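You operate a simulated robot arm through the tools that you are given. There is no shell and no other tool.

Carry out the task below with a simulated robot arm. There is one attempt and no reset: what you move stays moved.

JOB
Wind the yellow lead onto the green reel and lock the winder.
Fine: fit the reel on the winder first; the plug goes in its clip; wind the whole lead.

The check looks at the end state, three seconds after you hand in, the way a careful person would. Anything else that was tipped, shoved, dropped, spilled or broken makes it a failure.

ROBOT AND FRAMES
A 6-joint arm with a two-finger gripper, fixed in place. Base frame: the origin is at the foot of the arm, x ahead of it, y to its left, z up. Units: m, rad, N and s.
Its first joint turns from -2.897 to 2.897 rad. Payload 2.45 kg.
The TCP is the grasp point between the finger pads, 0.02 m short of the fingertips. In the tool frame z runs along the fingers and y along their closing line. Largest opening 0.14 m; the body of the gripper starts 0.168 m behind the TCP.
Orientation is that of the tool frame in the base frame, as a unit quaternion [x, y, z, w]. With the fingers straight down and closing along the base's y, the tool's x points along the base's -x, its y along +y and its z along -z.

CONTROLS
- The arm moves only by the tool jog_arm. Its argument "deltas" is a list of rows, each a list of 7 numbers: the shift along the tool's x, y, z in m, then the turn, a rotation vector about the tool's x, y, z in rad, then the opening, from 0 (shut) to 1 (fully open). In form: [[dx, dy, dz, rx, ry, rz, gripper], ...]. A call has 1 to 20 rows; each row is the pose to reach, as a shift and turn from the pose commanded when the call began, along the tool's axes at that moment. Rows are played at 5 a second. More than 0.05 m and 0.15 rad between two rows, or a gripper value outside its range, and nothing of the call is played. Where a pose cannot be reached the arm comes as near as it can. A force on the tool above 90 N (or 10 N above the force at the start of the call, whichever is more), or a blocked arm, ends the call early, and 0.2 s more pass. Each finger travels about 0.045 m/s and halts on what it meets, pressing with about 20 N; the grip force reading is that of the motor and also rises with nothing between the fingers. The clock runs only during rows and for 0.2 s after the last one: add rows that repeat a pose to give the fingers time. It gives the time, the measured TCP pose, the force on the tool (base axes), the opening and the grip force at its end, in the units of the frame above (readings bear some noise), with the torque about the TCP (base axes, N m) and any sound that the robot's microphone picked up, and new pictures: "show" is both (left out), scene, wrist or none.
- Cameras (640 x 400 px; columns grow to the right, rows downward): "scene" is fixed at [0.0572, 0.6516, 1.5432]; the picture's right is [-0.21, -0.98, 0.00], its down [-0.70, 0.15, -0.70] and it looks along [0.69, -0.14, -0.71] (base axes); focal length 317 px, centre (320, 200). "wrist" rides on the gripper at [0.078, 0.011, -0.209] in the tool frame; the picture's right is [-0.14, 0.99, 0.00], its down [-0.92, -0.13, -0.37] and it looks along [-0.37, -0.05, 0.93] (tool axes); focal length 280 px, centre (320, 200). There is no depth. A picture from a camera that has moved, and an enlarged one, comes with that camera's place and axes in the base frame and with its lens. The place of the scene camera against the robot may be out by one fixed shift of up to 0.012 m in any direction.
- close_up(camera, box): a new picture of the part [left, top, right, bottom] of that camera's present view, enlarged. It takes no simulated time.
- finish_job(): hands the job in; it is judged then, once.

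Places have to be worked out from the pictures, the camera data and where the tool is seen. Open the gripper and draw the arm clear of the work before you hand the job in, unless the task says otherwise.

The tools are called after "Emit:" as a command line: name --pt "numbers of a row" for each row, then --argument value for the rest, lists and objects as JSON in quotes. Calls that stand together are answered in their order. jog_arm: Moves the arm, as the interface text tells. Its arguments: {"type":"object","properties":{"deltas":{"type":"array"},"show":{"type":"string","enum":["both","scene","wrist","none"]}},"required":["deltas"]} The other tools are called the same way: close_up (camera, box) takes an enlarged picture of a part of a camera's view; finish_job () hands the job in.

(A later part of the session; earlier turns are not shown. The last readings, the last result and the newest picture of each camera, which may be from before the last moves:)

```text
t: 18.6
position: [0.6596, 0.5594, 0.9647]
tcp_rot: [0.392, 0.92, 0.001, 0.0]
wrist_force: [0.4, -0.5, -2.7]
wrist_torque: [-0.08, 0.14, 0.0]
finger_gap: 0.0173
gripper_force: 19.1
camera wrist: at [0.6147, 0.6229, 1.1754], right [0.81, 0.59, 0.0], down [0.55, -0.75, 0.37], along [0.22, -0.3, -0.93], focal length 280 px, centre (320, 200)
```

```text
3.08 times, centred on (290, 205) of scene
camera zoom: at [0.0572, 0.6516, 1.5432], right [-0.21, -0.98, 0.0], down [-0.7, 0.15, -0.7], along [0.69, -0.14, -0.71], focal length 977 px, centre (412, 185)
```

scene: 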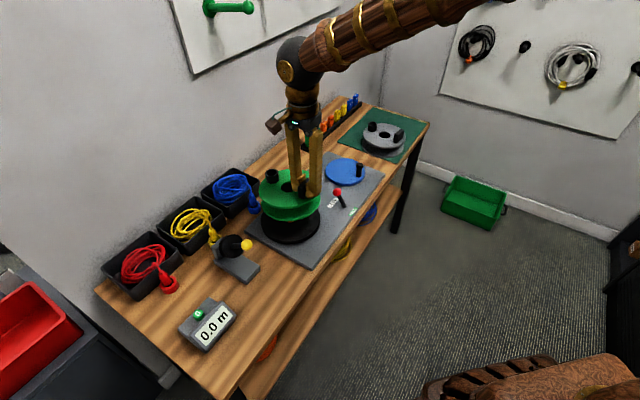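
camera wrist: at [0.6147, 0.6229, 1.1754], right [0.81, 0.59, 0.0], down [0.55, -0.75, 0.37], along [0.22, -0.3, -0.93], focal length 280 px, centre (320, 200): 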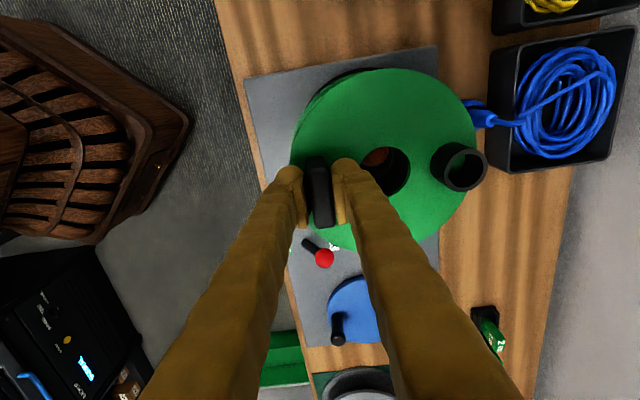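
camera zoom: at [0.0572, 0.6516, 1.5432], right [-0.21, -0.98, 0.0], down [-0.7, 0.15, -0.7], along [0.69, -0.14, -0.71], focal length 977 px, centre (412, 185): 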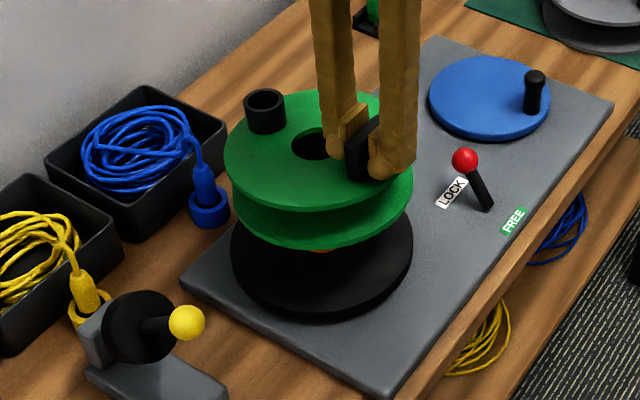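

The tip is inside the hole without contact force. I'll zoom in to judge centring.

Emit:
close_up --camera "wrist" --box '[350, 130, 430, 210]'

Emit:
close_up --camera "scene" --box '[270, 165, 330, 215]'

```text
5.00 times, centred on (390, 170) of wrist
camera zoom: at [0.6147, 0.6229, 1.1754], right [0.81, 0.59, 0.0], down [0.55, -0.75, 0.37], along [0.22, -0.3, -0.93], focal length 1402 px, centre (-30, 350)
```

zoom: 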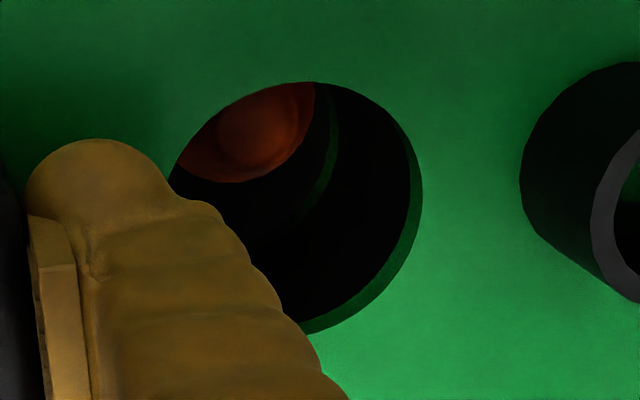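

```text
8.00 times, centred on (300, 190) of scene
camera zoom: at [0.0572, 0.6516, 1.5432], right [-0.21, -0.98, 0.0], down [-0.7, 0.15, -0.7], along [0.69, -0.14, -0.71], focal length 2539 px, centre (480, 280)
```

zoom: 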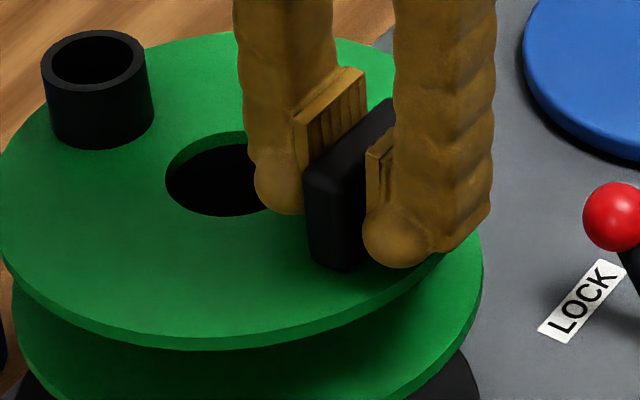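

The spindle sits about 4 mm toward +tool x and 2 mm toward +tool y of the hole centre. I'll correct that and continue down.

Emit:
jog_arm --pt "0.004 0.002 0.0 0 0 0 0" --pt "0.004 0.002 0.01 0 0 0 0" --pt "0.004 0.002 0.02 0 0 0 0" --pt "0.004 0.002 0.03 0 0 0 0" --pt "0.004 0.002 0.03 0 0 0 0"

Emit:
close_up --camera "wrist" --box '[350, 130, 430, 210]'

Emit:
close_up --camera "scene" --box '[240, 155, 340, 255]'

```text
t: 19.8
position: [0.6585, 0.5641, 0.9353]
tcp_rot: [0.391, 0.92, -0.001, 0.0]
wrist_force: [1.9, -0.2, -2.2]
wrist_torque: [-0.16, -0.11, -0.1]
finger_gap: 0.0171
gripper_force: 19.9
camera wrist: at [0.613, 0.628, 1.1451], right [0.81, 0.59, 0.0], down [0.55, -0.75, 0.37], along [0.22, -0.3, -0.93], focal length 280 px, centre (320, 200)
```

scene: 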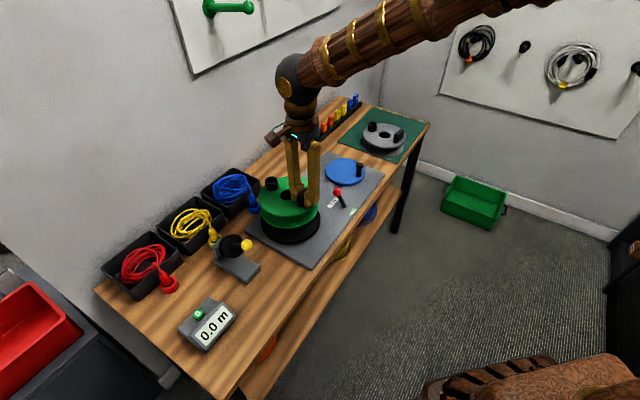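
wrist: 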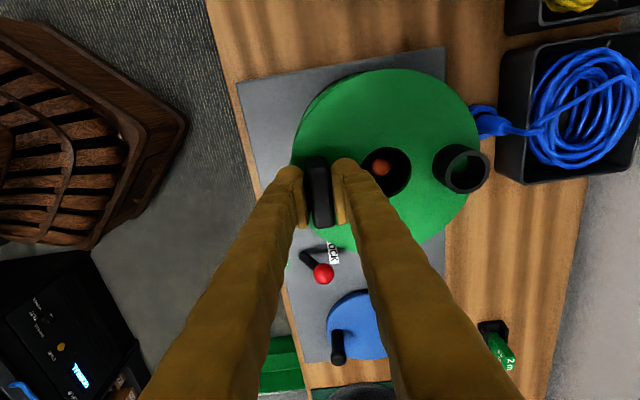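

```text
5.00 times, centred on (390, 170) of wrist
camera zoom: at [0.613, 0.628, 1.1451], right [0.81, 0.59, 0.0], down [0.55, -0.75, 0.37], along [0.22, -0.3, -0.93], focal length 1402 px, centre (-30, 350)
```

zoom: 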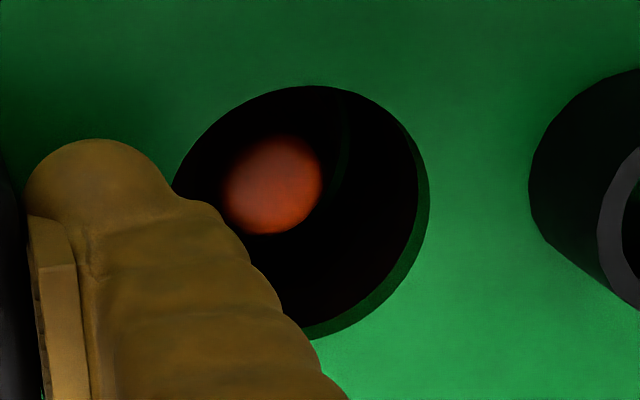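

```text
4.00 times, centred on (290, 205) of scene
camera zoom: at [0.0572, 0.6516, 1.5432], right [-0.21, -0.98, 0.0], down [-0.7, 0.15, -0.7], along [0.69, -0.14, -0.71], focal length 1270 px, centre (440, 180)
```

zoom: 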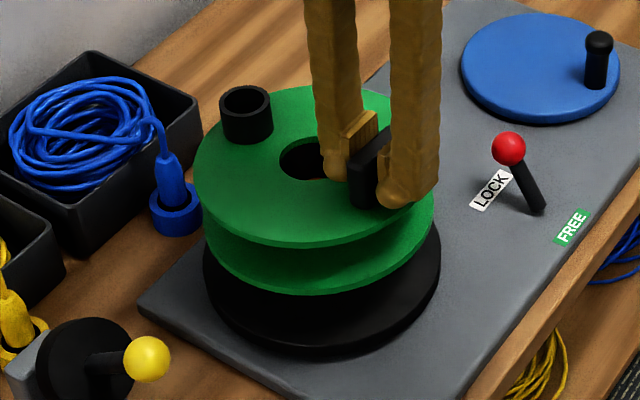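

A light contact (about 2 N) shows the hole wants to move −tool x and +tool y slightly. I'll relieve that by 2 mm each and go down a bit.

Emit:
jog_arm --pt "-0.002 0.002 0.0 0 0 0 0" --pt "-0.002 0.002 0.005 0 0 0 0" --pt "-0.002 0.002 0.01 0 0 0 0" --pt "-0.002 0.002 0.01 0 0 0 0" --show "wrist"

Emit:
close_up --camera "wrist" --box '[350, 130, 430, 210]'

Emit:
close_up --camera "scene" --box '[240, 155, 340, 255]'

```text
t: 20.8
position: [0.6611, 0.5627, 0.9254]
tcp_rot: [0.391, 0.92, 0.0, 0.001]
wrist_force: [-0.2, -0.2, -2.2]
wrist_torque: [-0.13, 0.08, 0.03]
finger_gap: 0.017
gripper_force: 20.0
camera wrist: at [0.6154, 0.6269, 1.135], right [0.81, 0.59, 0.0], down [0.55, -0.75, 0.37], along [0.22, -0.3, -0.93], focal length 280 px, centre (320, 200)
```

wrist: 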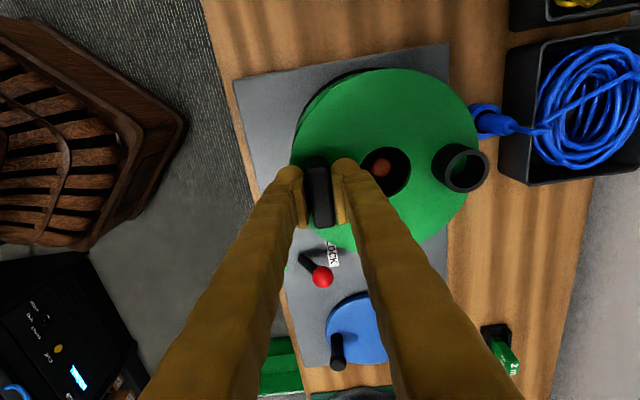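

```text
5.00 times, centred on (390, 170) of wrist
camera zoom: at [0.6154, 0.6269, 1.135], right [0.81, 0.59, 0.0], down [0.55, -0.75, 0.37], along [0.22, -0.3, -0.93], focal length 1402 px, centre (-30, 350)
```

zoom: 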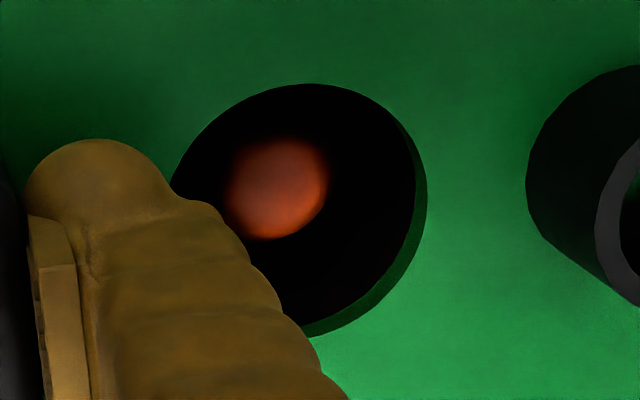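

```text
4.00 times, centred on (290, 205) of scene
camera zoom: at [0.0572, 0.6516, 1.5432], right [-0.21, -0.98, 0.0], down [-0.7, 0.15, -0.7], along [0.69, -0.14, -0.71], focal length 1270 px, centre (440, 180)
```

zoom: 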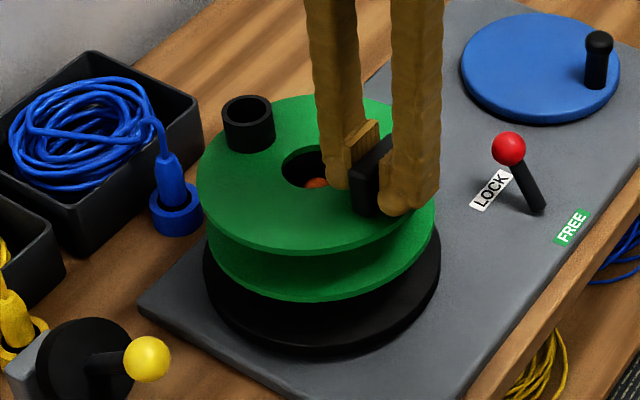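

Contact is gone. I'll continue down 20 mm.

Emit:
jog_arm --pt "0 0 0.005 0 0 0 0" --pt "0 0 0.01 0 0 0 0" --pt "0 0 0.015 0 0 0 0" --pt "0 0 0.02 0 0 0 0" --pt "0 0 0.02 0 0 0 0" --show "wrist"

Emit:
close_up --camera "wrist" --box '[350, 130, 430, 210]'

Emit:
close_up --camera "scene" --box '[240, 155, 340, 255]'

```text
t: 22.0
position: [0.6627, 0.5629, 0.9063]
tcp_rot: [0.391, 0.92, -0.001, 0.001]
wrist_force: [-0.2, 0.6, -2.9]
wrist_torque: [-0.11, 0.1, 0.04]
finger_gap: 0.0175
gripper_force: 19.1
camera wrist: at [0.6163, 0.6273, 1.1159], right [0.81, 0.59, 0.0], down [0.55, -0.75, 0.37], along [0.22, -0.3, -0.93], focal length 280 px, centre (320, 200)
```

wrist: 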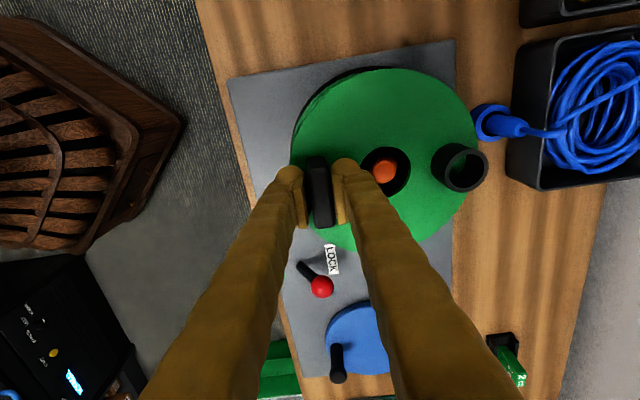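

```text
5.00 times, centred on (390, 170) of wrist
camera zoom: at [0.6163, 0.6273, 1.1159], right [0.81, 0.59, 0.0], down [0.55, -0.75, 0.37], along [0.22, -0.3, -0.93], focal length 1402 px, centre (-30, 350)
```

zoom: 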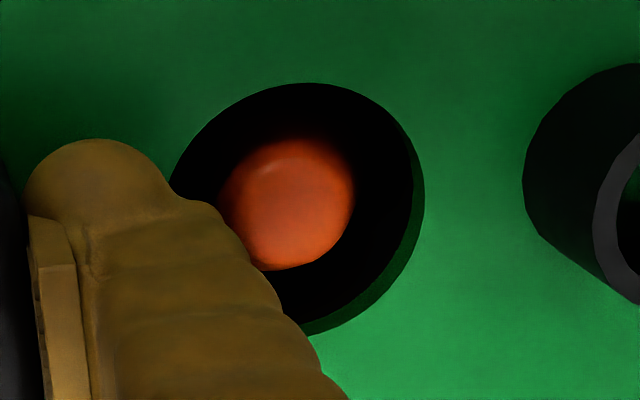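

```text
4.00 times, centred on (290, 205) of scene
camera zoom: at [0.0572, 0.6516, 1.5432], right [-0.21, -0.98, 0.0], down [-0.7, 0.15, -0.7], along [0.69, -0.14, -0.71], focal length 1270 px, centre (440, 180)
```

zoom: 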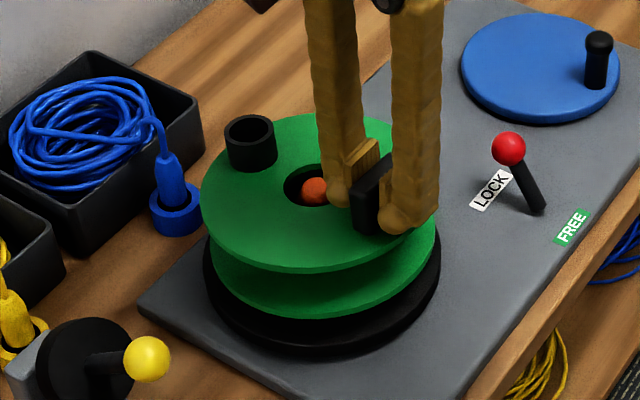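

The spindle tip is almost level with the top flange and centred. I'll go down another 12 mm gently.

Emit:
jog_arm --pt "0 0 0.004 0 0 0 0" --pt "0 0 0.008 0 0 0 0" --pt "0 0 0.012 0 0 0 0" --pt "0 0 0.012 0 0 0 0" --show "none"

Emit:
close_up --camera "scene" --box '[250, 165, 330, 245]'

```text
t: 23.0
position: [0.6613, 0.563, 0.8925]
tcp_rot: [0.391, 0.92, 0.0, 0.0]
wrist_force: [-0.9, 0.6, -2.0]
wrist_torque: [-0.08, 0.08, 0.01]
finger_gap: 0.0173
gripper_force: 20.2
```

```text
5.00 times, centred on (290, 205) of scene
camera zoom: at [0.0572, 0.6516, 1.5432], right [-0.21, -0.98, 0.0], down [-0.7, 0.15, -0.7], along [0.69, -0.14, -0.71], focal length 1587 px, centre (470, 175)
```

zoom: 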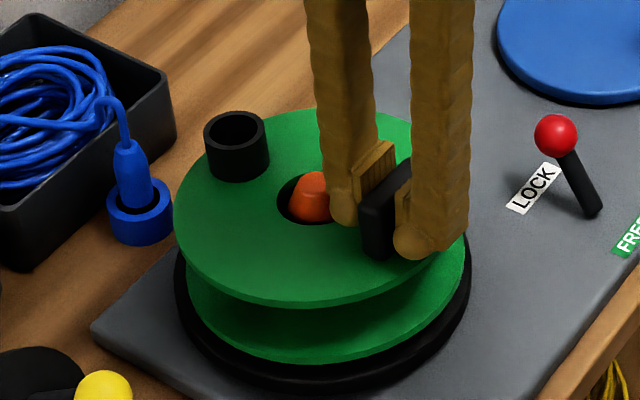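

No contact yet at z≈0.893. I'll go lower in 3 mm steps, checking the force.

Emit:
jog_arm --pt "0 0 0.003 0 0 0 0" --pt "0 0 0.005 0 0 0 0" --pt "0 0 0.005 0 0 0 0" --show "none"

Emit:
close_up --camera "scene" --box '[250, 165, 330, 245]'

```text
t: 23.8
position: [0.6603, 0.5632, 0.8877]
tcp_rot: [0.391, 0.92, -0.001, 0.0]
wrist_force: [-0.4, -0.1, -1.7]
wrist_torque: [-0.06, 0.0, 0.02]
finger_gap: 0.0173
gripper_force: 19.9
```

```text
5.00 times, centred on (290, 205) of scene
camera zoom: at [0.0572, 0.6516, 1.5432], right [-0.21, -0.98, 0.0], down [-0.7, 0.15, -0.7], along [0.69, -0.14, -0.71], focal length 1587 px, centre (470, 175)
```

zoom: 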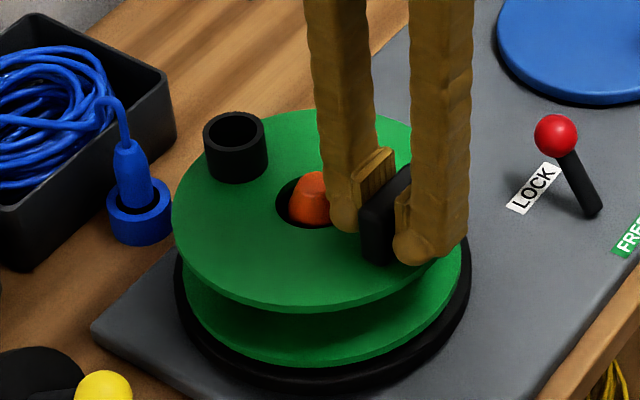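

Emit:
jog_arm --pt "0 0 0.002 0 0 0 0" --pt "0 0 0.004 0 0 0 0" --pt "0 0 0.004 0 0 0 0" --show "none"

Emit:
close_up --camera "scene" --box '[250, 165, 330, 245]'

Emit:
close_up --camera "wrist" --box '[280, 60, 520, 260]'

```text
t: 24.6
position: [0.6613, 0.5633, 0.8845]
tcp_rot: [0.392, 0.92, 0.0, 0.0]
wrist_force: [-0.8, 1.2, 0.8]
wrist_torque: [-0.1, -0.11, 0.11]
finger_gap: 0.0173
gripper_force: 19.6
```

```text
5.00 times, centred on (290, 205) of scene
camera zoom: at [0.0572, 0.6516, 1.5432], right [-0.21, -0.98, 0.0], down [-0.7, 0.15, -0.7], along [0.69, -0.14, -0.71], focal length 1587 px, centre (470, 175)
```

zoom: 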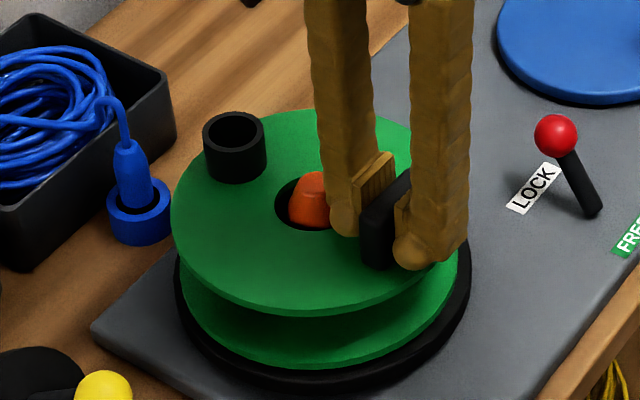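

```text
2.00 times, centred on (400, 160) of wrist
camera zoom: at [0.6156, 0.6277, 1.0942], right [0.81, 0.59, 0.0], down [0.55, -0.75, 0.37], along [0.22, -0.3, -0.93], focal length 561 px, centre (160, 280)
```

zoom: 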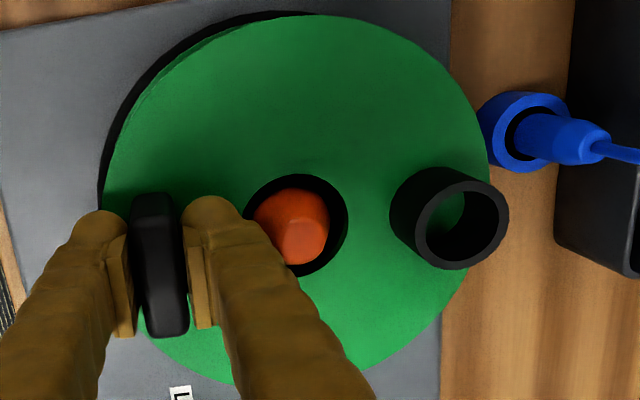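

There is now about 3 N of support from below; the reel may be touching the turntable. I'll zoom in on the gap.

Emit:
close_up --camera "scene" --box '[265, 195, 315, 245]'

Emit:
close_up --camera "wrist" --box '[280, 50, 480, 250]'

```text
8.00 times, centred on (290, 220) of scene
camera zoom: at [0.0572, 0.6516, 1.5432], right [-0.21, -0.98, 0.0], down [-0.7, 0.15, -0.7], along [0.69, -0.14, -0.71], focal length 2539 px, centre (560, 40)
```

zoom: 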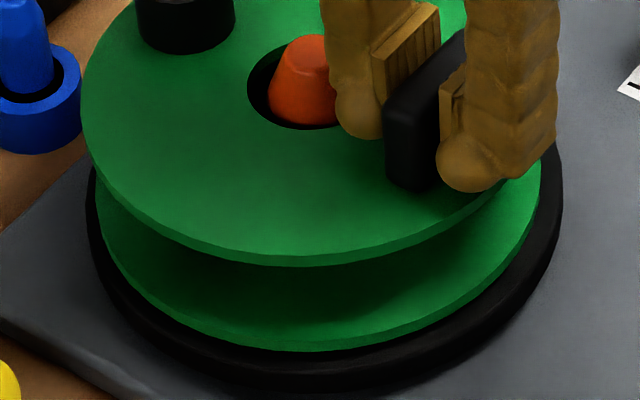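

```text
2.00 times, centred on (380, 150) of wrist
camera zoom: at [0.6156, 0.6277, 1.0942], right [0.81, 0.59, 0.0], down [0.55, -0.75, 0.37], along [0.22, -0.3, -0.93], focal length 561 px, centre (200, 300)
```

zoom: 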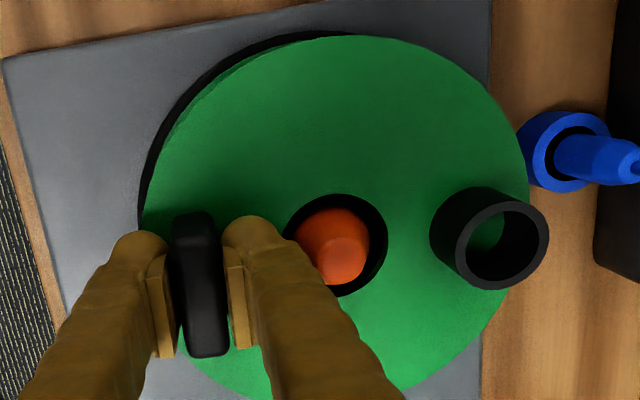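

The bottom flange is resting essentially on the turntable. I'll open the fingers slightly (to about 35 mm) so the reel settles, without touching the spindle.

Emit:
jog_arm --pt "0 0 0 0 0 0 0.15" --pt "0 0 0 0 0 0 0.2" --pt "0 0 0 0 0 0 0.25" --pt "0 0 0 0 0 0 0.25"

Emit:
close_up --camera "scene" --box '[250, 165, 330, 245]'

Emit:
close_up --camera "wrist" --box '[280, 50, 480, 250]'

```text
t: 25.6
position: [0.6594, 0.5623, 0.8835]
tcp_rot: [0.391, 0.92, 0.0, 0.0]
wrist_force: [0.1, 0.1, -0.7]
wrist_torque: [0.02, 0.02, -0.02]
finger_gap: 0.0349
gripper_force: 0.0
camera wrist: at [0.6156, 0.6276, 1.0942], right [0.81, 0.59, 0.0], down [0.55, -0.75, 0.37], along [0.22, -0.3, -0.93], focal length 280 px, centre (320, 200)
```

scene: 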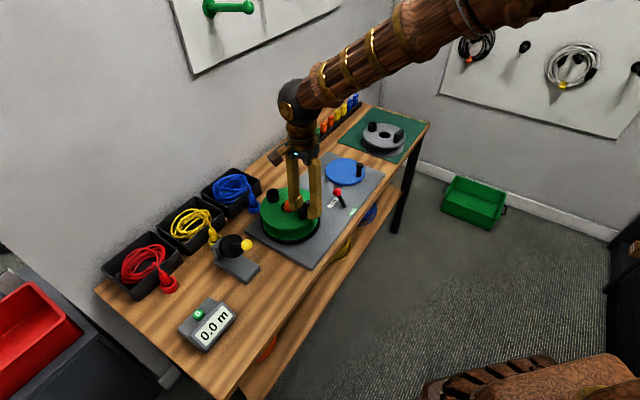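
wrist: 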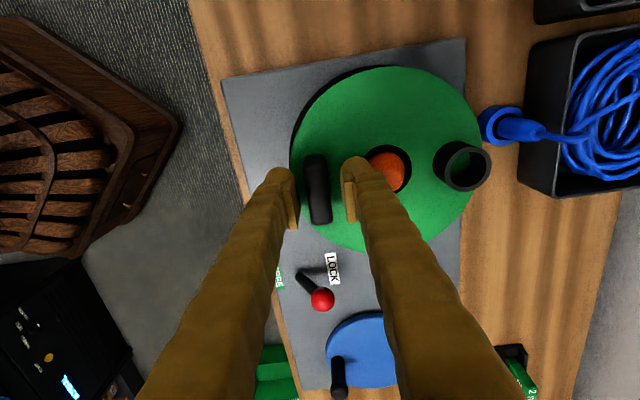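

```text
5.00 times, centred on (290, 205) of scene
camera zoom: at [0.0572, 0.6516, 1.5432], right [-0.21, -0.98, 0.0], down [-0.7, 0.15, -0.7], along [0.69, -0.14, -0.71], focal length 1587 px, centre (470, 175)
```

zoom: 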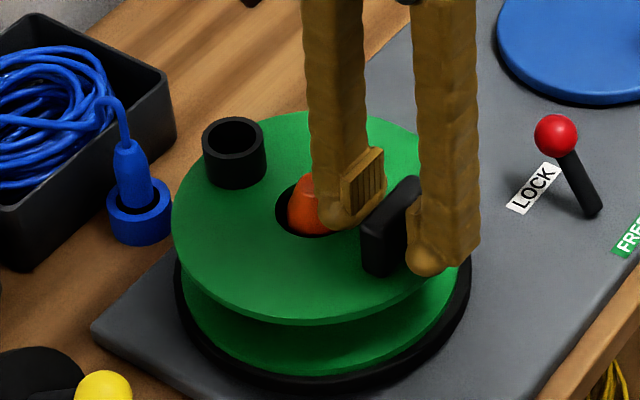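

```text
2.00 times, centred on (380, 150) of wrist
camera zoom: at [0.6156, 0.6276, 1.0942], right [0.81, 0.59, 0.0], down [0.55, -0.75, 0.37], along [0.22, -0.3, -0.93], focal length 561 px, centre (200, 300)
```

zoom: 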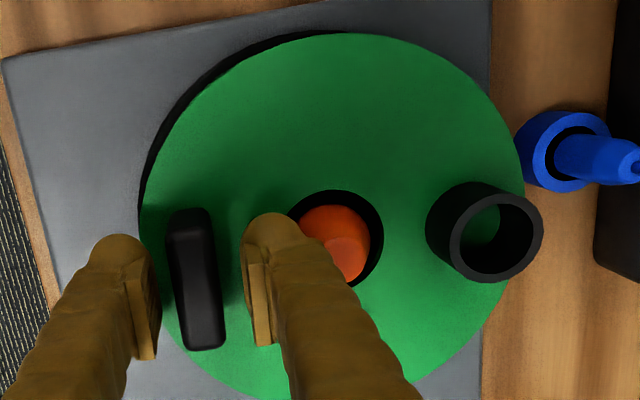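

The reel has settled onto the turntable. I'll raise the gripper straight up clear of the paddle and spindle.

Emit:
jog_arm --pt "0 0 -0.02 0 0 0 0.25" --pt "0 0 -0.05 0 0 0 0.25" --pt "0 0 -0.09 0 0 0 0.25" --pt "0 0 -0.13 0 0 0 0.25" --pt "0 0 -0.17 0 0 0 0.25" --pt "0 0 -0.17 0 0 0 0.25"

Emit:
close_up --camera "scene" --box '[240, 150, 340, 250]'

Emit:
close_up --camera "wrist" --box '[280, 70, 480, 300]'

```text
t: 27.0
position: [0.6624, 0.5641, 1.0519]
tcp_rot: [0.391, 0.92, 0.001, 0.0]
wrist_force: [0.1, 0.6, -0.3]
wrist_torque: [-0.02, 0.01, 0.0]
finger_gap: 0.0349
gripper_force: 0.1
camera wrist: at [0.6163, 0.6269, 1.2624], right [0.81, 0.59, 0.0], down [0.55, -0.75, 0.37], along [0.22, -0.3, -0.93], focal length 280 px, centre (320, 200)
```

scene: 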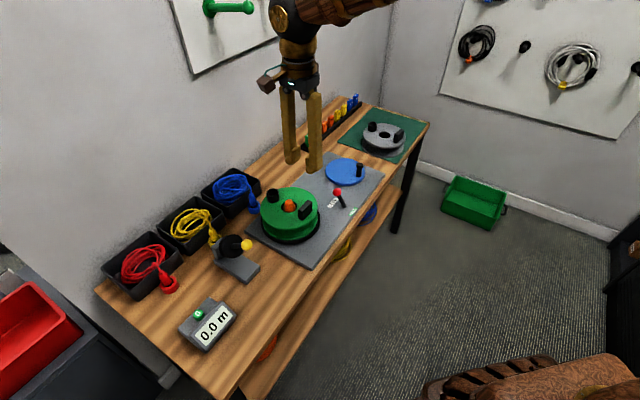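
wrist: 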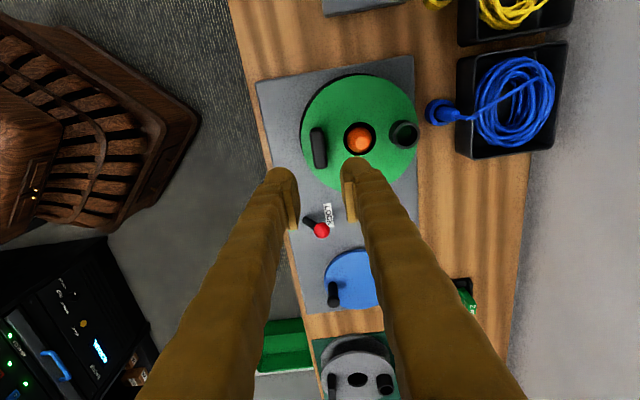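

```text
4.00 times, centred on (290, 200) of scene
camera zoom: at [0.0572, 0.6516, 1.5432], right [-0.21, -0.98, 0.0], down [-0.7, 0.15, -0.7], along [0.69, -0.14, -0.71], focal length 1270 px, centre (440, 200)
```

zoom: 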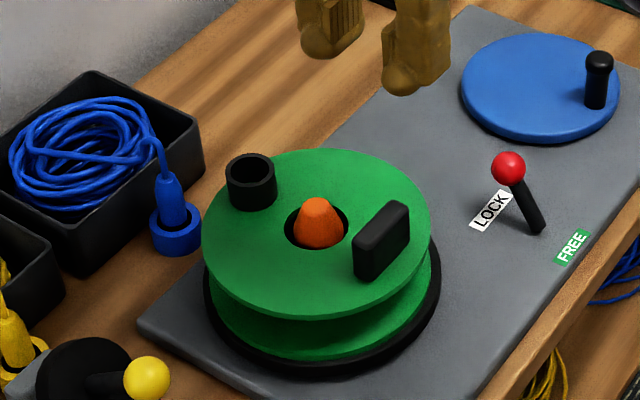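

```text
1.74 times, centred on (380, 185) of wrist
camera zoom: at [0.6163, 0.6269, 1.2624], right [0.81, 0.59, 0.0], down [0.55, -0.75, 0.37], along [0.22, -0.3, -0.93], focal length 488 px, centre (216, 226)
```

zoom: 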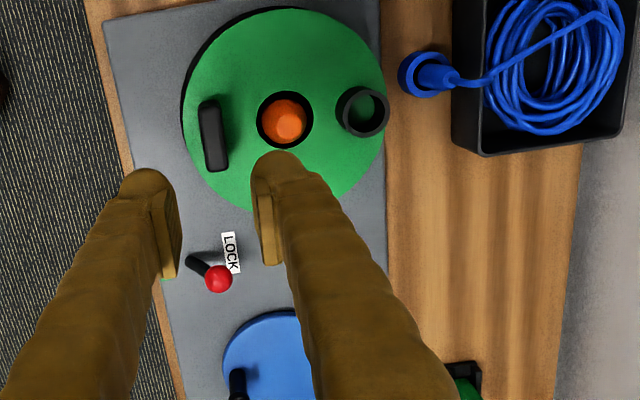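

The reel is seated on the spindle. Since LOCK keeps the turntable still, I'll fit the plug first; I'll move over the yellow plug and its ring to view them.

Emit:
jog_arm --pt "0.033 0.031 0 0 0 0 0.5" --pt "0.066 0.062 0 0 0 0 0.5" --pt "0.099 0.093 0 0 0 0 0.5" --pt "0.132 0.124 0 0 0 0 0.5" --pt "0.165 0.155 0 0 0 0 0.5" --pt "0.165 0.155 0 0 0 0 0.5"

Emit:
close_up --camera "wrist" --box '[260, 60, 500, 240]'

Emit:
close_up --camera "scene" --box '[160, 190, 280, 290]'

```text
t: 28.4
position: [0.6578, 0.7901, 1.056]
tcp_rot: [0.393, 0.92, 0.0, 0.0]
wrist_force: [0.2, 0.4, 0.9]
wrist_torque: [0.02, 0.03, 0.01]
finger_gap: 0.0699
gripper_force: 0.1
camera wrist: at [0.6118, 0.8529, 1.2658], right [0.81, 0.59, 0.0], down [0.55, -0.75, 0.37], along [0.22, -0.3, -0.93], focal length 280 px, centre (320, 200)
```

scene: 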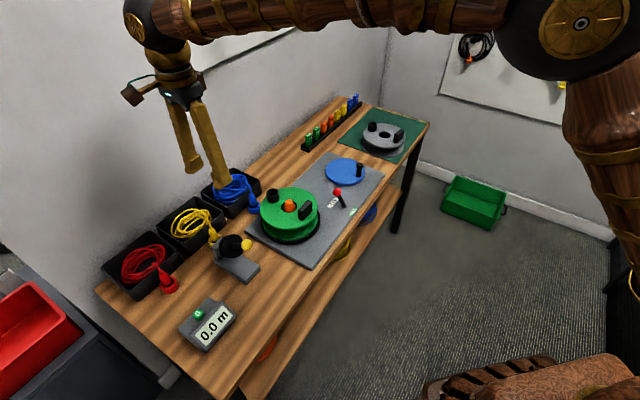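
wrist: 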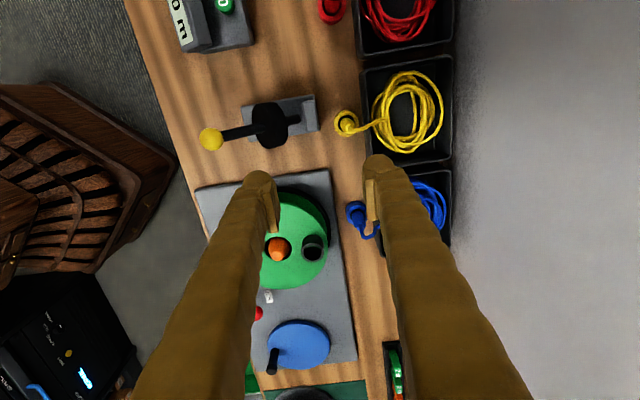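

```text
2.22 times, centred on (380, 150) of wrist
camera zoom: at [0.6118, 0.8529, 1.2658], right [0.81, 0.59, 0.0], down [0.55, -0.75, 0.37], along [0.22, -0.3, -0.93], focal length 623 px, centre (187, 311)
```

zoom: 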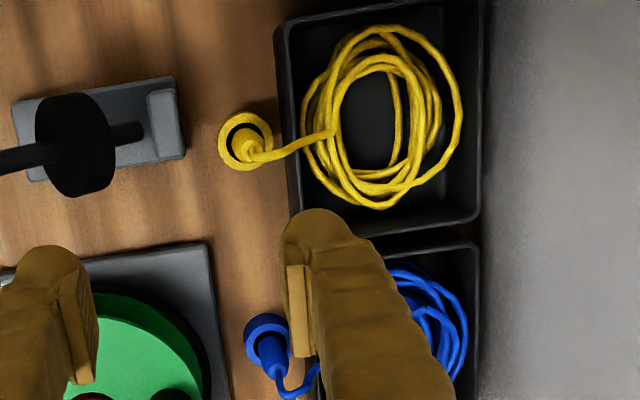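

```text
4.00 times, centred on (220, 240) of scene
camera zoom: at [0.0572, 0.6516, 1.5432], right [-0.21, -0.98, 0.0], down [-0.7, 0.15, -0.7], along [0.69, -0.14, -0.71], focal length 1270 px, centre (720, 40)
```

zoom: 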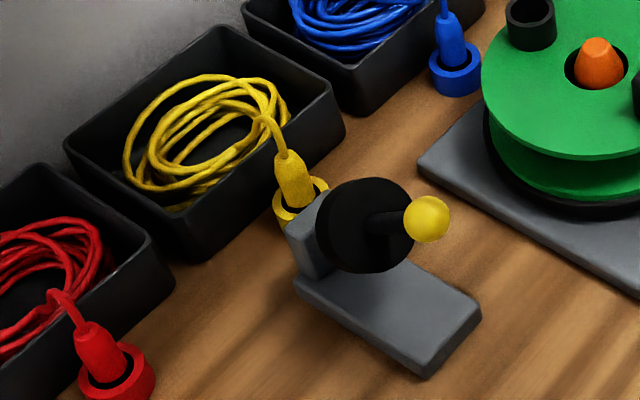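

From above, the yellow plug stands in its ring at about (0.680, 0.832), with the tray wall close behind it and the grey post in front. I'll turn the gripper 90° so the fingers close along the bench, and hover over the plug.

Emit:
jog_arm --pt "0.0015 0.004 0.005 0 0 -0.143 0.5" --pt "0.003 0.008 0.01 0 0 -0.286 0.5" --pt "0.0045 0.012 0.02 0 0 -0.429 0.5" --pt "0.006 0.016 0.03 0 0 -0.571 0.5" --pt "0.0075 0.02 0.04 0 0 -0.714 0.5" --pt "0.009 0.025 0.05 0 0 -0.857 0.5" --pt "0.01 0.03 0.06 0 0 -1.0 0.5" --pt "0.012 0.035 0.07 0 0 -1.143 0.5" --pt "0.013 0.04 0.08 0 0 -1.286 0.5" --pt "0.0148 0.045 0.085 0 0 -1.429 0.5" --pt "0.0148 0.045 0.085 0 0 -1.5708 0.5" --pt "0.0148 0.045 0.085 0 0 -1.5708 0.5"

Emit:
close_up --camera "wrist" --box '[220, 100, 420, 260]'

Emit:
close_up --camera "scene" --box '[160, 170, 280, 290]'

```text
t: 31.0
position: [0.6796, 0.8318, 0.9697]
tcp_rot: [-0.374, 0.928, 0.0, 0.0]
wrist_force: [0.6, 0.2, 0.2]
wrist_torque: [0.02, -0.01, -0.02]
finger_gap: 0.0701
gripper_force: 0.0
camera wrist: at [0.6175, 0.7852, 1.1797], right [-0.59, 0.81, 0.0], down [0.75, 0.55, 0.37], along [0.3, 0.22, -0.93], focal length 280 px, centre (320, 200)
```

scene: 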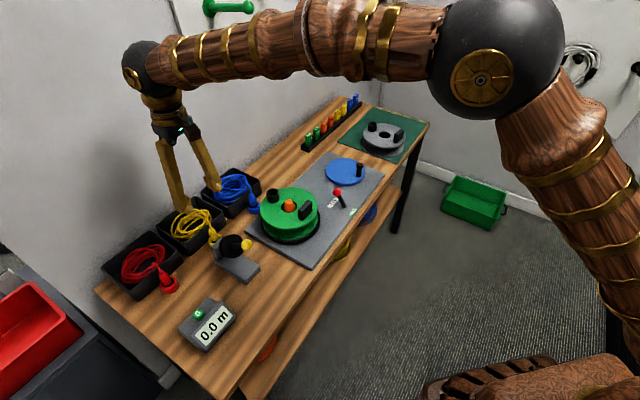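
wrist: 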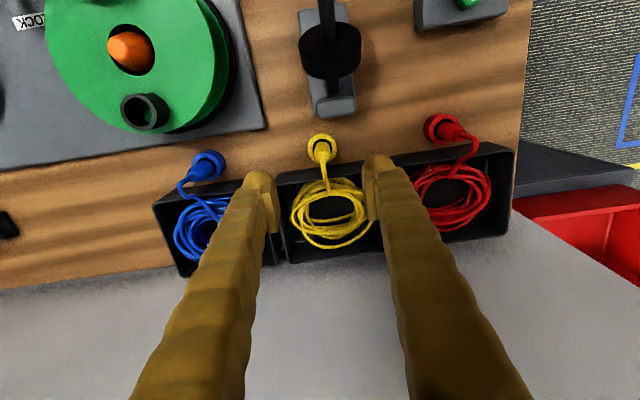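

```text
2.50 times, centred on (320, 180) of wrist
camera zoom: at [0.6175, 0.7852, 1.1797], right [-0.59, 0.81, 0.0], down [0.75, 0.55, 0.37], along [0.3, 0.22, -0.93], focal length 701 px, centre (320, 250)
```

zoom: 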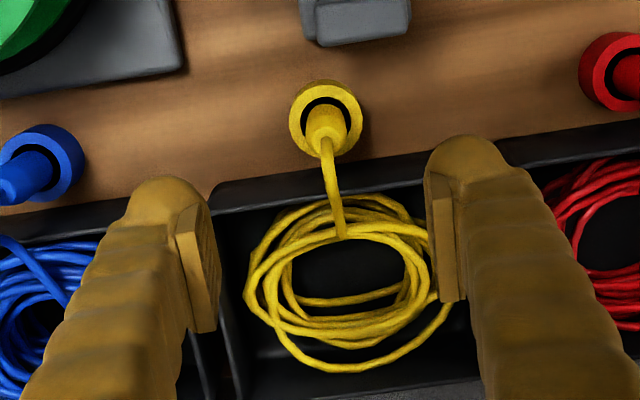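

```text
3.33 times, centred on (220, 230) of scene
camera zoom: at [0.0572, 0.6516, 1.5432], right [-0.21, -0.98, 0.0], down [-0.7, 0.15, -0.7], along [0.69, -0.14, -0.71], focal length 1058 px, centre (653, 100)
```

zoom: 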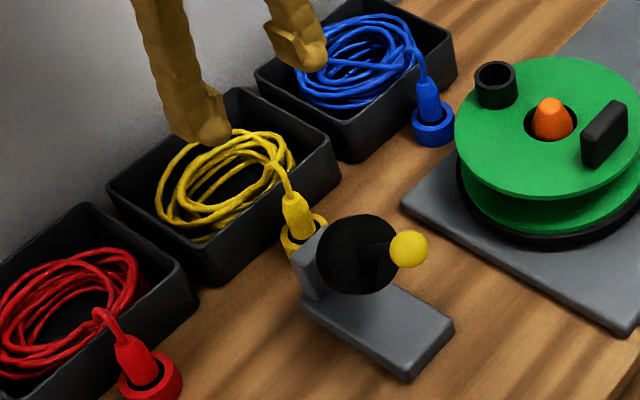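

I'll zoom tightly on the plug to gauge its shape and height before descending.

Emit:
close_up --camera "wrist" --box '[290, 120, 350, 200]'

Emit:
close_up --camera "scene" --box '[190, 210, 250, 270]'

Emit:
close_up --camera "scene" --box '[240, 170, 300, 230]'

```text
5.00 times, centred on (320, 160) of wrist
camera zoom: at [0.6175, 0.7852, 1.1797], right [-0.59, 0.81, 0.0], down [0.75, 0.55, 0.37], along [0.3, 0.22, -0.93], focal length 1402 px, centre (320, 400)
```

zoom: 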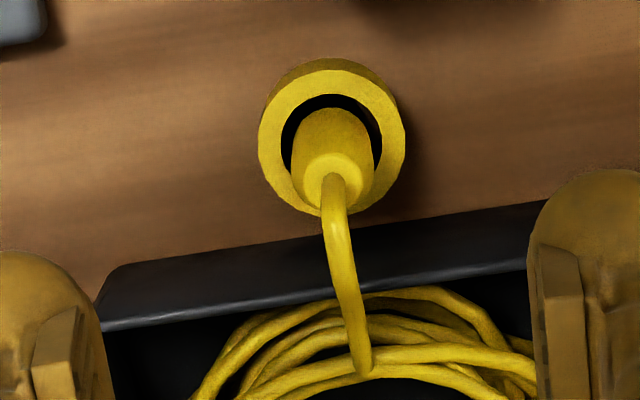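

```text
6.67 times, centred on (220, 240) of scene
camera zoom: at [0.0572, 0.6516, 1.5432], right [-0.21, -0.98, 0.0], down [-0.7, 0.15, -0.7], along [0.69, -0.14, -0.71], focal length 2116 px, centre (987, -67)
```

zoom: 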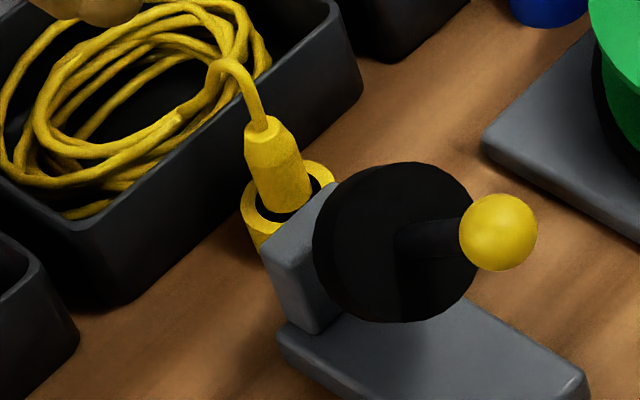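

```text
6.67 times, centred on (270, 200) of scene
camera zoom: at [0.0572, 0.6516, 1.5432], right [-0.21, -0.98, 0.0], down [-0.7, 0.15, -0.7], along [0.69, -0.14, -0.71], focal length 2116 px, centre (653, 200)
```

zoom: 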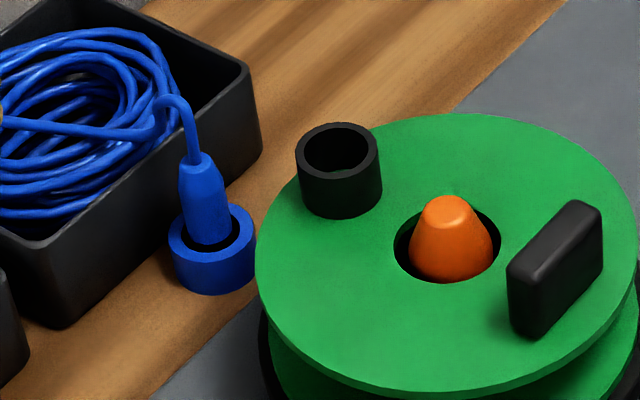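

The plug body is about 22 mm wide, ring top ≈0.79, plug shoulder ≈0.83. I'll descend to TCP z=0.85, biased 3 mm away from the tray wall, then check.

Emit:
jog_arm --pt "0.0023 0.0024 0.03 0 0 0 0.5" --pt "0.0023 0.0024 0.06 0 0 0 0.5" --pt "0.0023 0.0024 0.09 0 0 0 0.5" --pt "0.0023 0.0024 0.12 0 0 0 0.5" --pt "0.0023 0.0024 0.12 0 0 0 0.5"

Emit:
close_up --camera "wrist" --box '[240, 120, 400, 240]'

Emit:
close_up --camera "scene" --box '[180, 190, 260, 270]'

```text
t: 32.2
position: [0.6778, 0.8326, 0.8477]
tcp_rot: [-0.373, 0.928, 0.001, -0.001]
wrist_force: [-0.2, 0.1, -0.2]
wrist_torque: [0.01, 0.0, 0.01]
finger_gap: 0.07
gripper_force: 0.0
camera wrist: at [0.615, 0.7866, 1.0586], right [-0.59, 0.81, 0.0], down [0.75, 0.55, 0.37], along [0.3, 0.22, -0.93], focal length 280 px, centre (320, 200)
```

scene: 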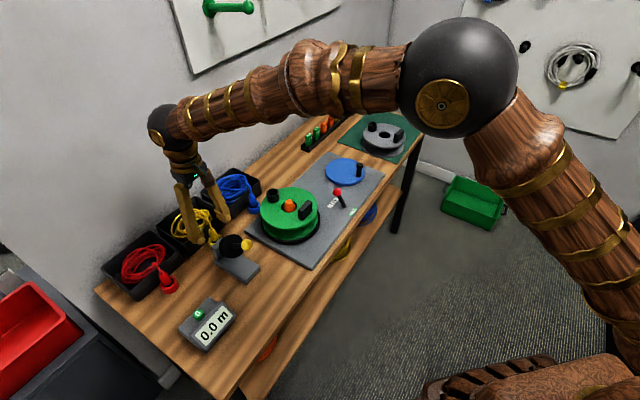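
wrist: 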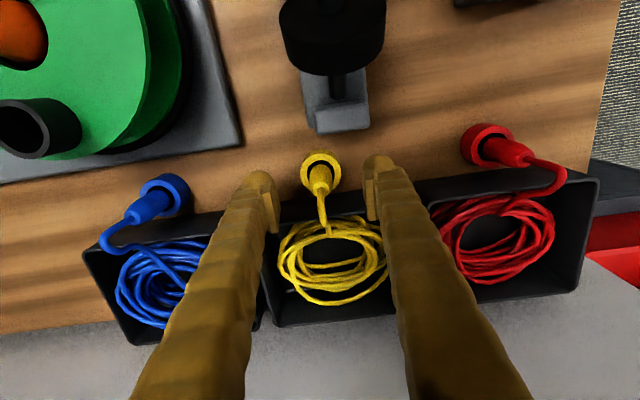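

```text
3.33 times, centred on (320, 180) of wrist
camera zoom: at [0.615, 0.7866, 1.0586], right [-0.59, 0.81, 0.0], down [0.75, 0.55, 0.37], along [0.3, 0.22, -0.93], focal length 935 px, centre (320, 267)
```

zoom: 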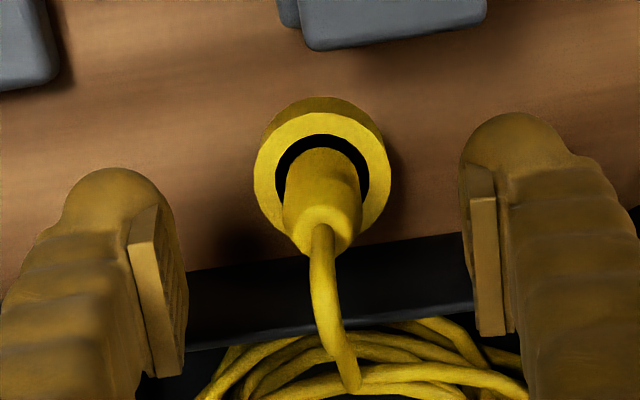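

```text
5.00 times, centred on (220, 230) of scene
camera zoom: at [0.0572, 0.6516, 1.5432], right [-0.21, -0.98, 0.0], down [-0.7, 0.15, -0.7], along [0.69, -0.14, -0.71], focal length 1587 px, centre (820, 50)
```

zoom: 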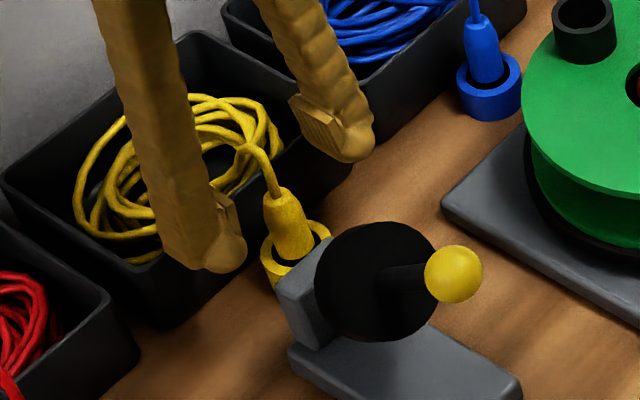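

Triangulated: ring top ≈0.789, plug top ≈0.825, plug about 3–4 mm wall-side of the TCP as intended. I'll go down to TCP z≈0.817 and close.

Emit:
jog_arm --pt "0 0 0.015 0 0 0 0.5" --pt "0 0 0.03 0 0 0 0.5" --pt "0 0 0.03 0 0 0 0.35" --pt "0 0 0.03 0 0 0 0.2" --pt "0 0 0.03 0 0 0 0.1" --pt "0 0 0.03 0 0 0 0.0" --pt "0 0 0.03 0 0 0 0.0" --pt "0 0 0.03 0 0 0 0.0"

Emit:
close_up --camera "wrist" --box '[240, 120, 400, 240]'

Emit:
close_up --camera "scene" --box '[180, 190, 260, 270]'

```text
t: 34.0
position: [0.6773, 0.832, 0.8183]
tcp_rot: [-0.374, 0.928, 0.0, 0.0]
wrist_force: [-0.7, -0.5, 0.4]
wrist_torque: [0.01, -0.02, -0.03]
finger_gap: 0.0201
gripper_force: 20.2
camera wrist: at [0.6143, 0.786, 1.0287], right [-0.59, 0.81, 0.0], down [0.75, 0.55, 0.37], along [0.3, 0.22, -0.93], focal length 280 px, centre (320, 200)
```

scene: 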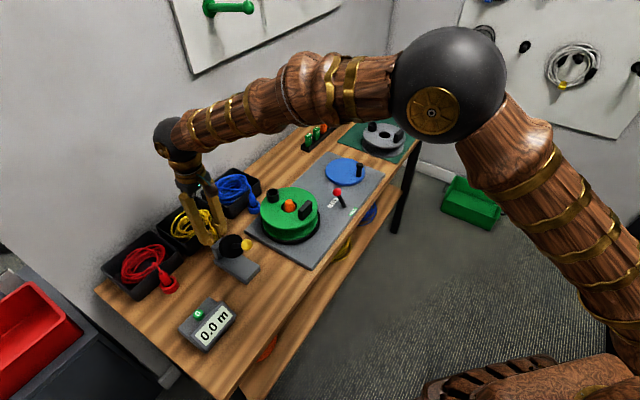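
wrist: 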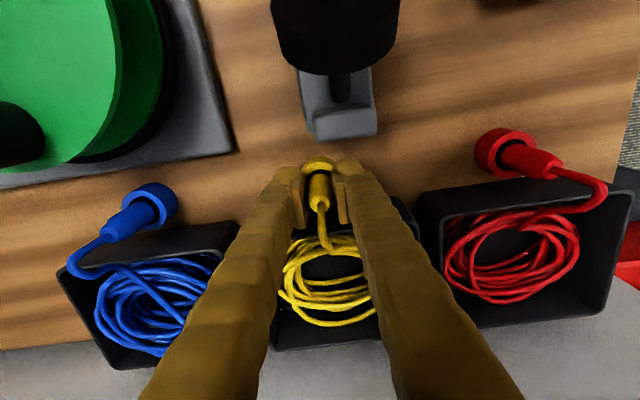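

```text
3.33 times, centred on (320, 180) of wrist
camera zoom: at [0.6143, 0.786, 1.0287], right [-0.59, 0.81, 0.0], down [0.75, 0.55, 0.37], along [0.3, 0.22, -0.93], focal length 935 px, centre (320, 267)
```

zoom: 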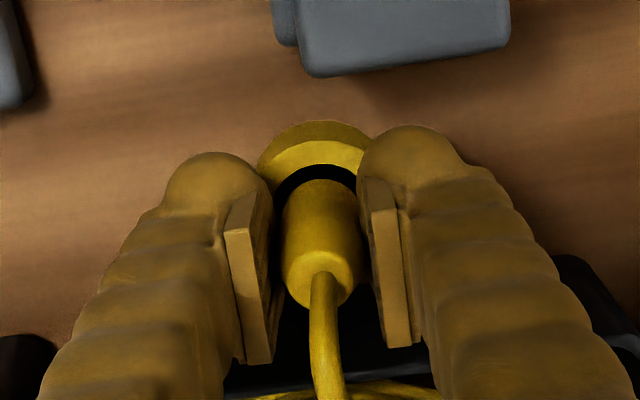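

```text
5.00 times, centred on (220, 230) of scene
camera zoom: at [0.0572, 0.6516, 1.5432], right [-0.21, -0.98, 0.0], down [-0.7, 0.15, -0.7], along [0.69, -0.14, -0.71], focal length 1587 px, centre (820, 50)
```

zoom: 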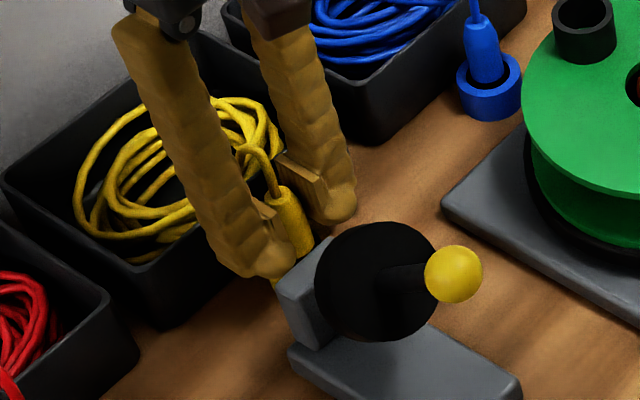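

Gripped at 20 mm with 20 N. I'll lift the plug straight up and check that the cable follows.

Emit:
jog_arm --pt "0 0 -0.01 0 0 0 0" --pt "0 0 -0.025 0 0 0 0" --pt "0 0 -0.045 0 0 0 0" --pt "0 0 -0.065 0 0 0 0" --pt "0 0 -0.085 0 0 0 0" --pt "0 0 -0.11 0 0 0 0" --pt "0 0 -0.11 0 0 0 0"

Emit:
close_up --camera "wrist" --box '[240, 120, 400, 240]'

Emit:
close_up --camera "scene" --box '[160, 150, 300, 270]'

```text
t: 35.6
position: [0.6767, 0.8317, 0.9276]
tcp_rot: [-0.374, 0.928, 0.001, 0.0]
wrist_force: [0.2, -0.1, -1.0]
wrist_torque: [0.02, 0.02, -0.05]
finger_gap: 0.0204
gripper_force: 20.1
camera wrist: at [0.6136, 0.786, 1.1386], right [-0.59, 0.81, 0.0], down [0.75, 0.55, 0.37], along [0.3, 0.22, -0.93], focal length 280 px, centre (320, 200)
```

scene: 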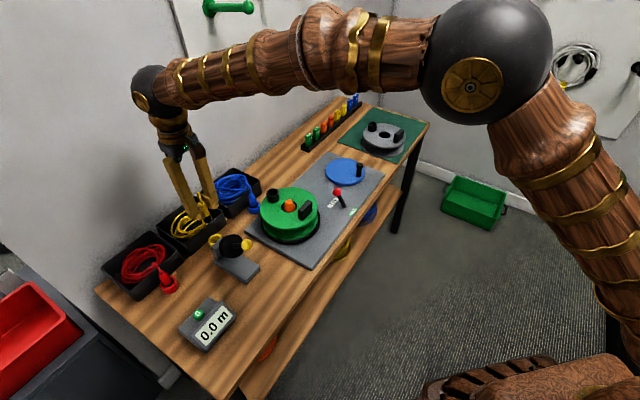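
wrist: 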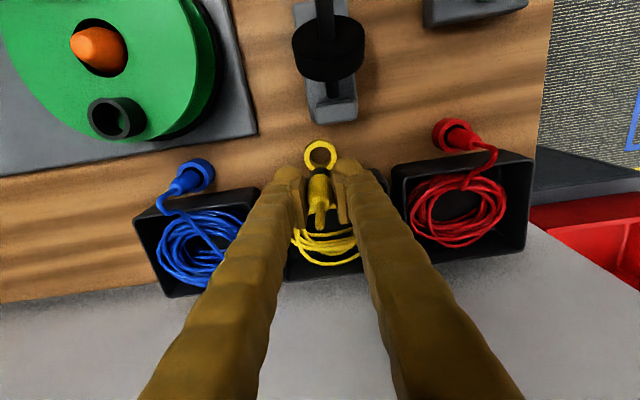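

```text
3.33 times, centred on (320, 180) of wrist
camera zoom: at [0.6136, 0.786, 1.1386], right [-0.59, 0.81, 0.0], down [0.75, 0.55, 0.37], along [0.3, 0.22, -0.93], focal length 935 px, centre (320, 267)
```

zoom: 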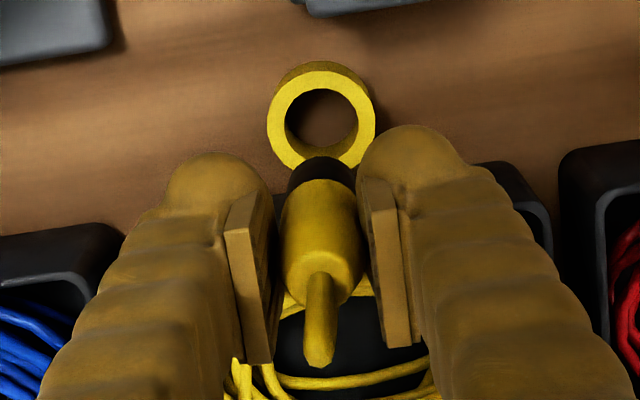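

```text
3.33 times, centred on (230, 210) of scene
camera zoom: at [0.0572, 0.6516, 1.5432], right [-0.21, -0.98, 0.0], down [-0.7, 0.15, -0.7], along [0.69, -0.14, -0.71], focal length 1058 px, centre (620, 167)
```

zoom: 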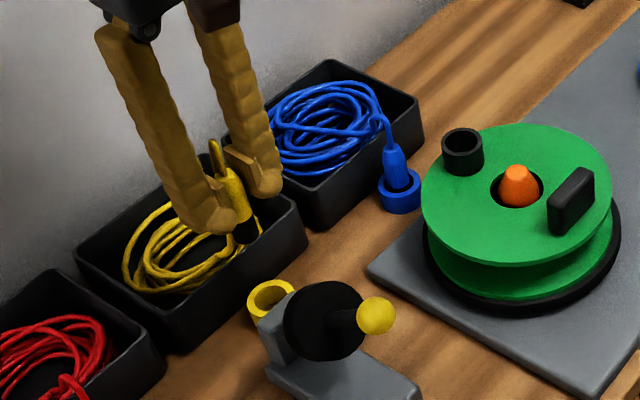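

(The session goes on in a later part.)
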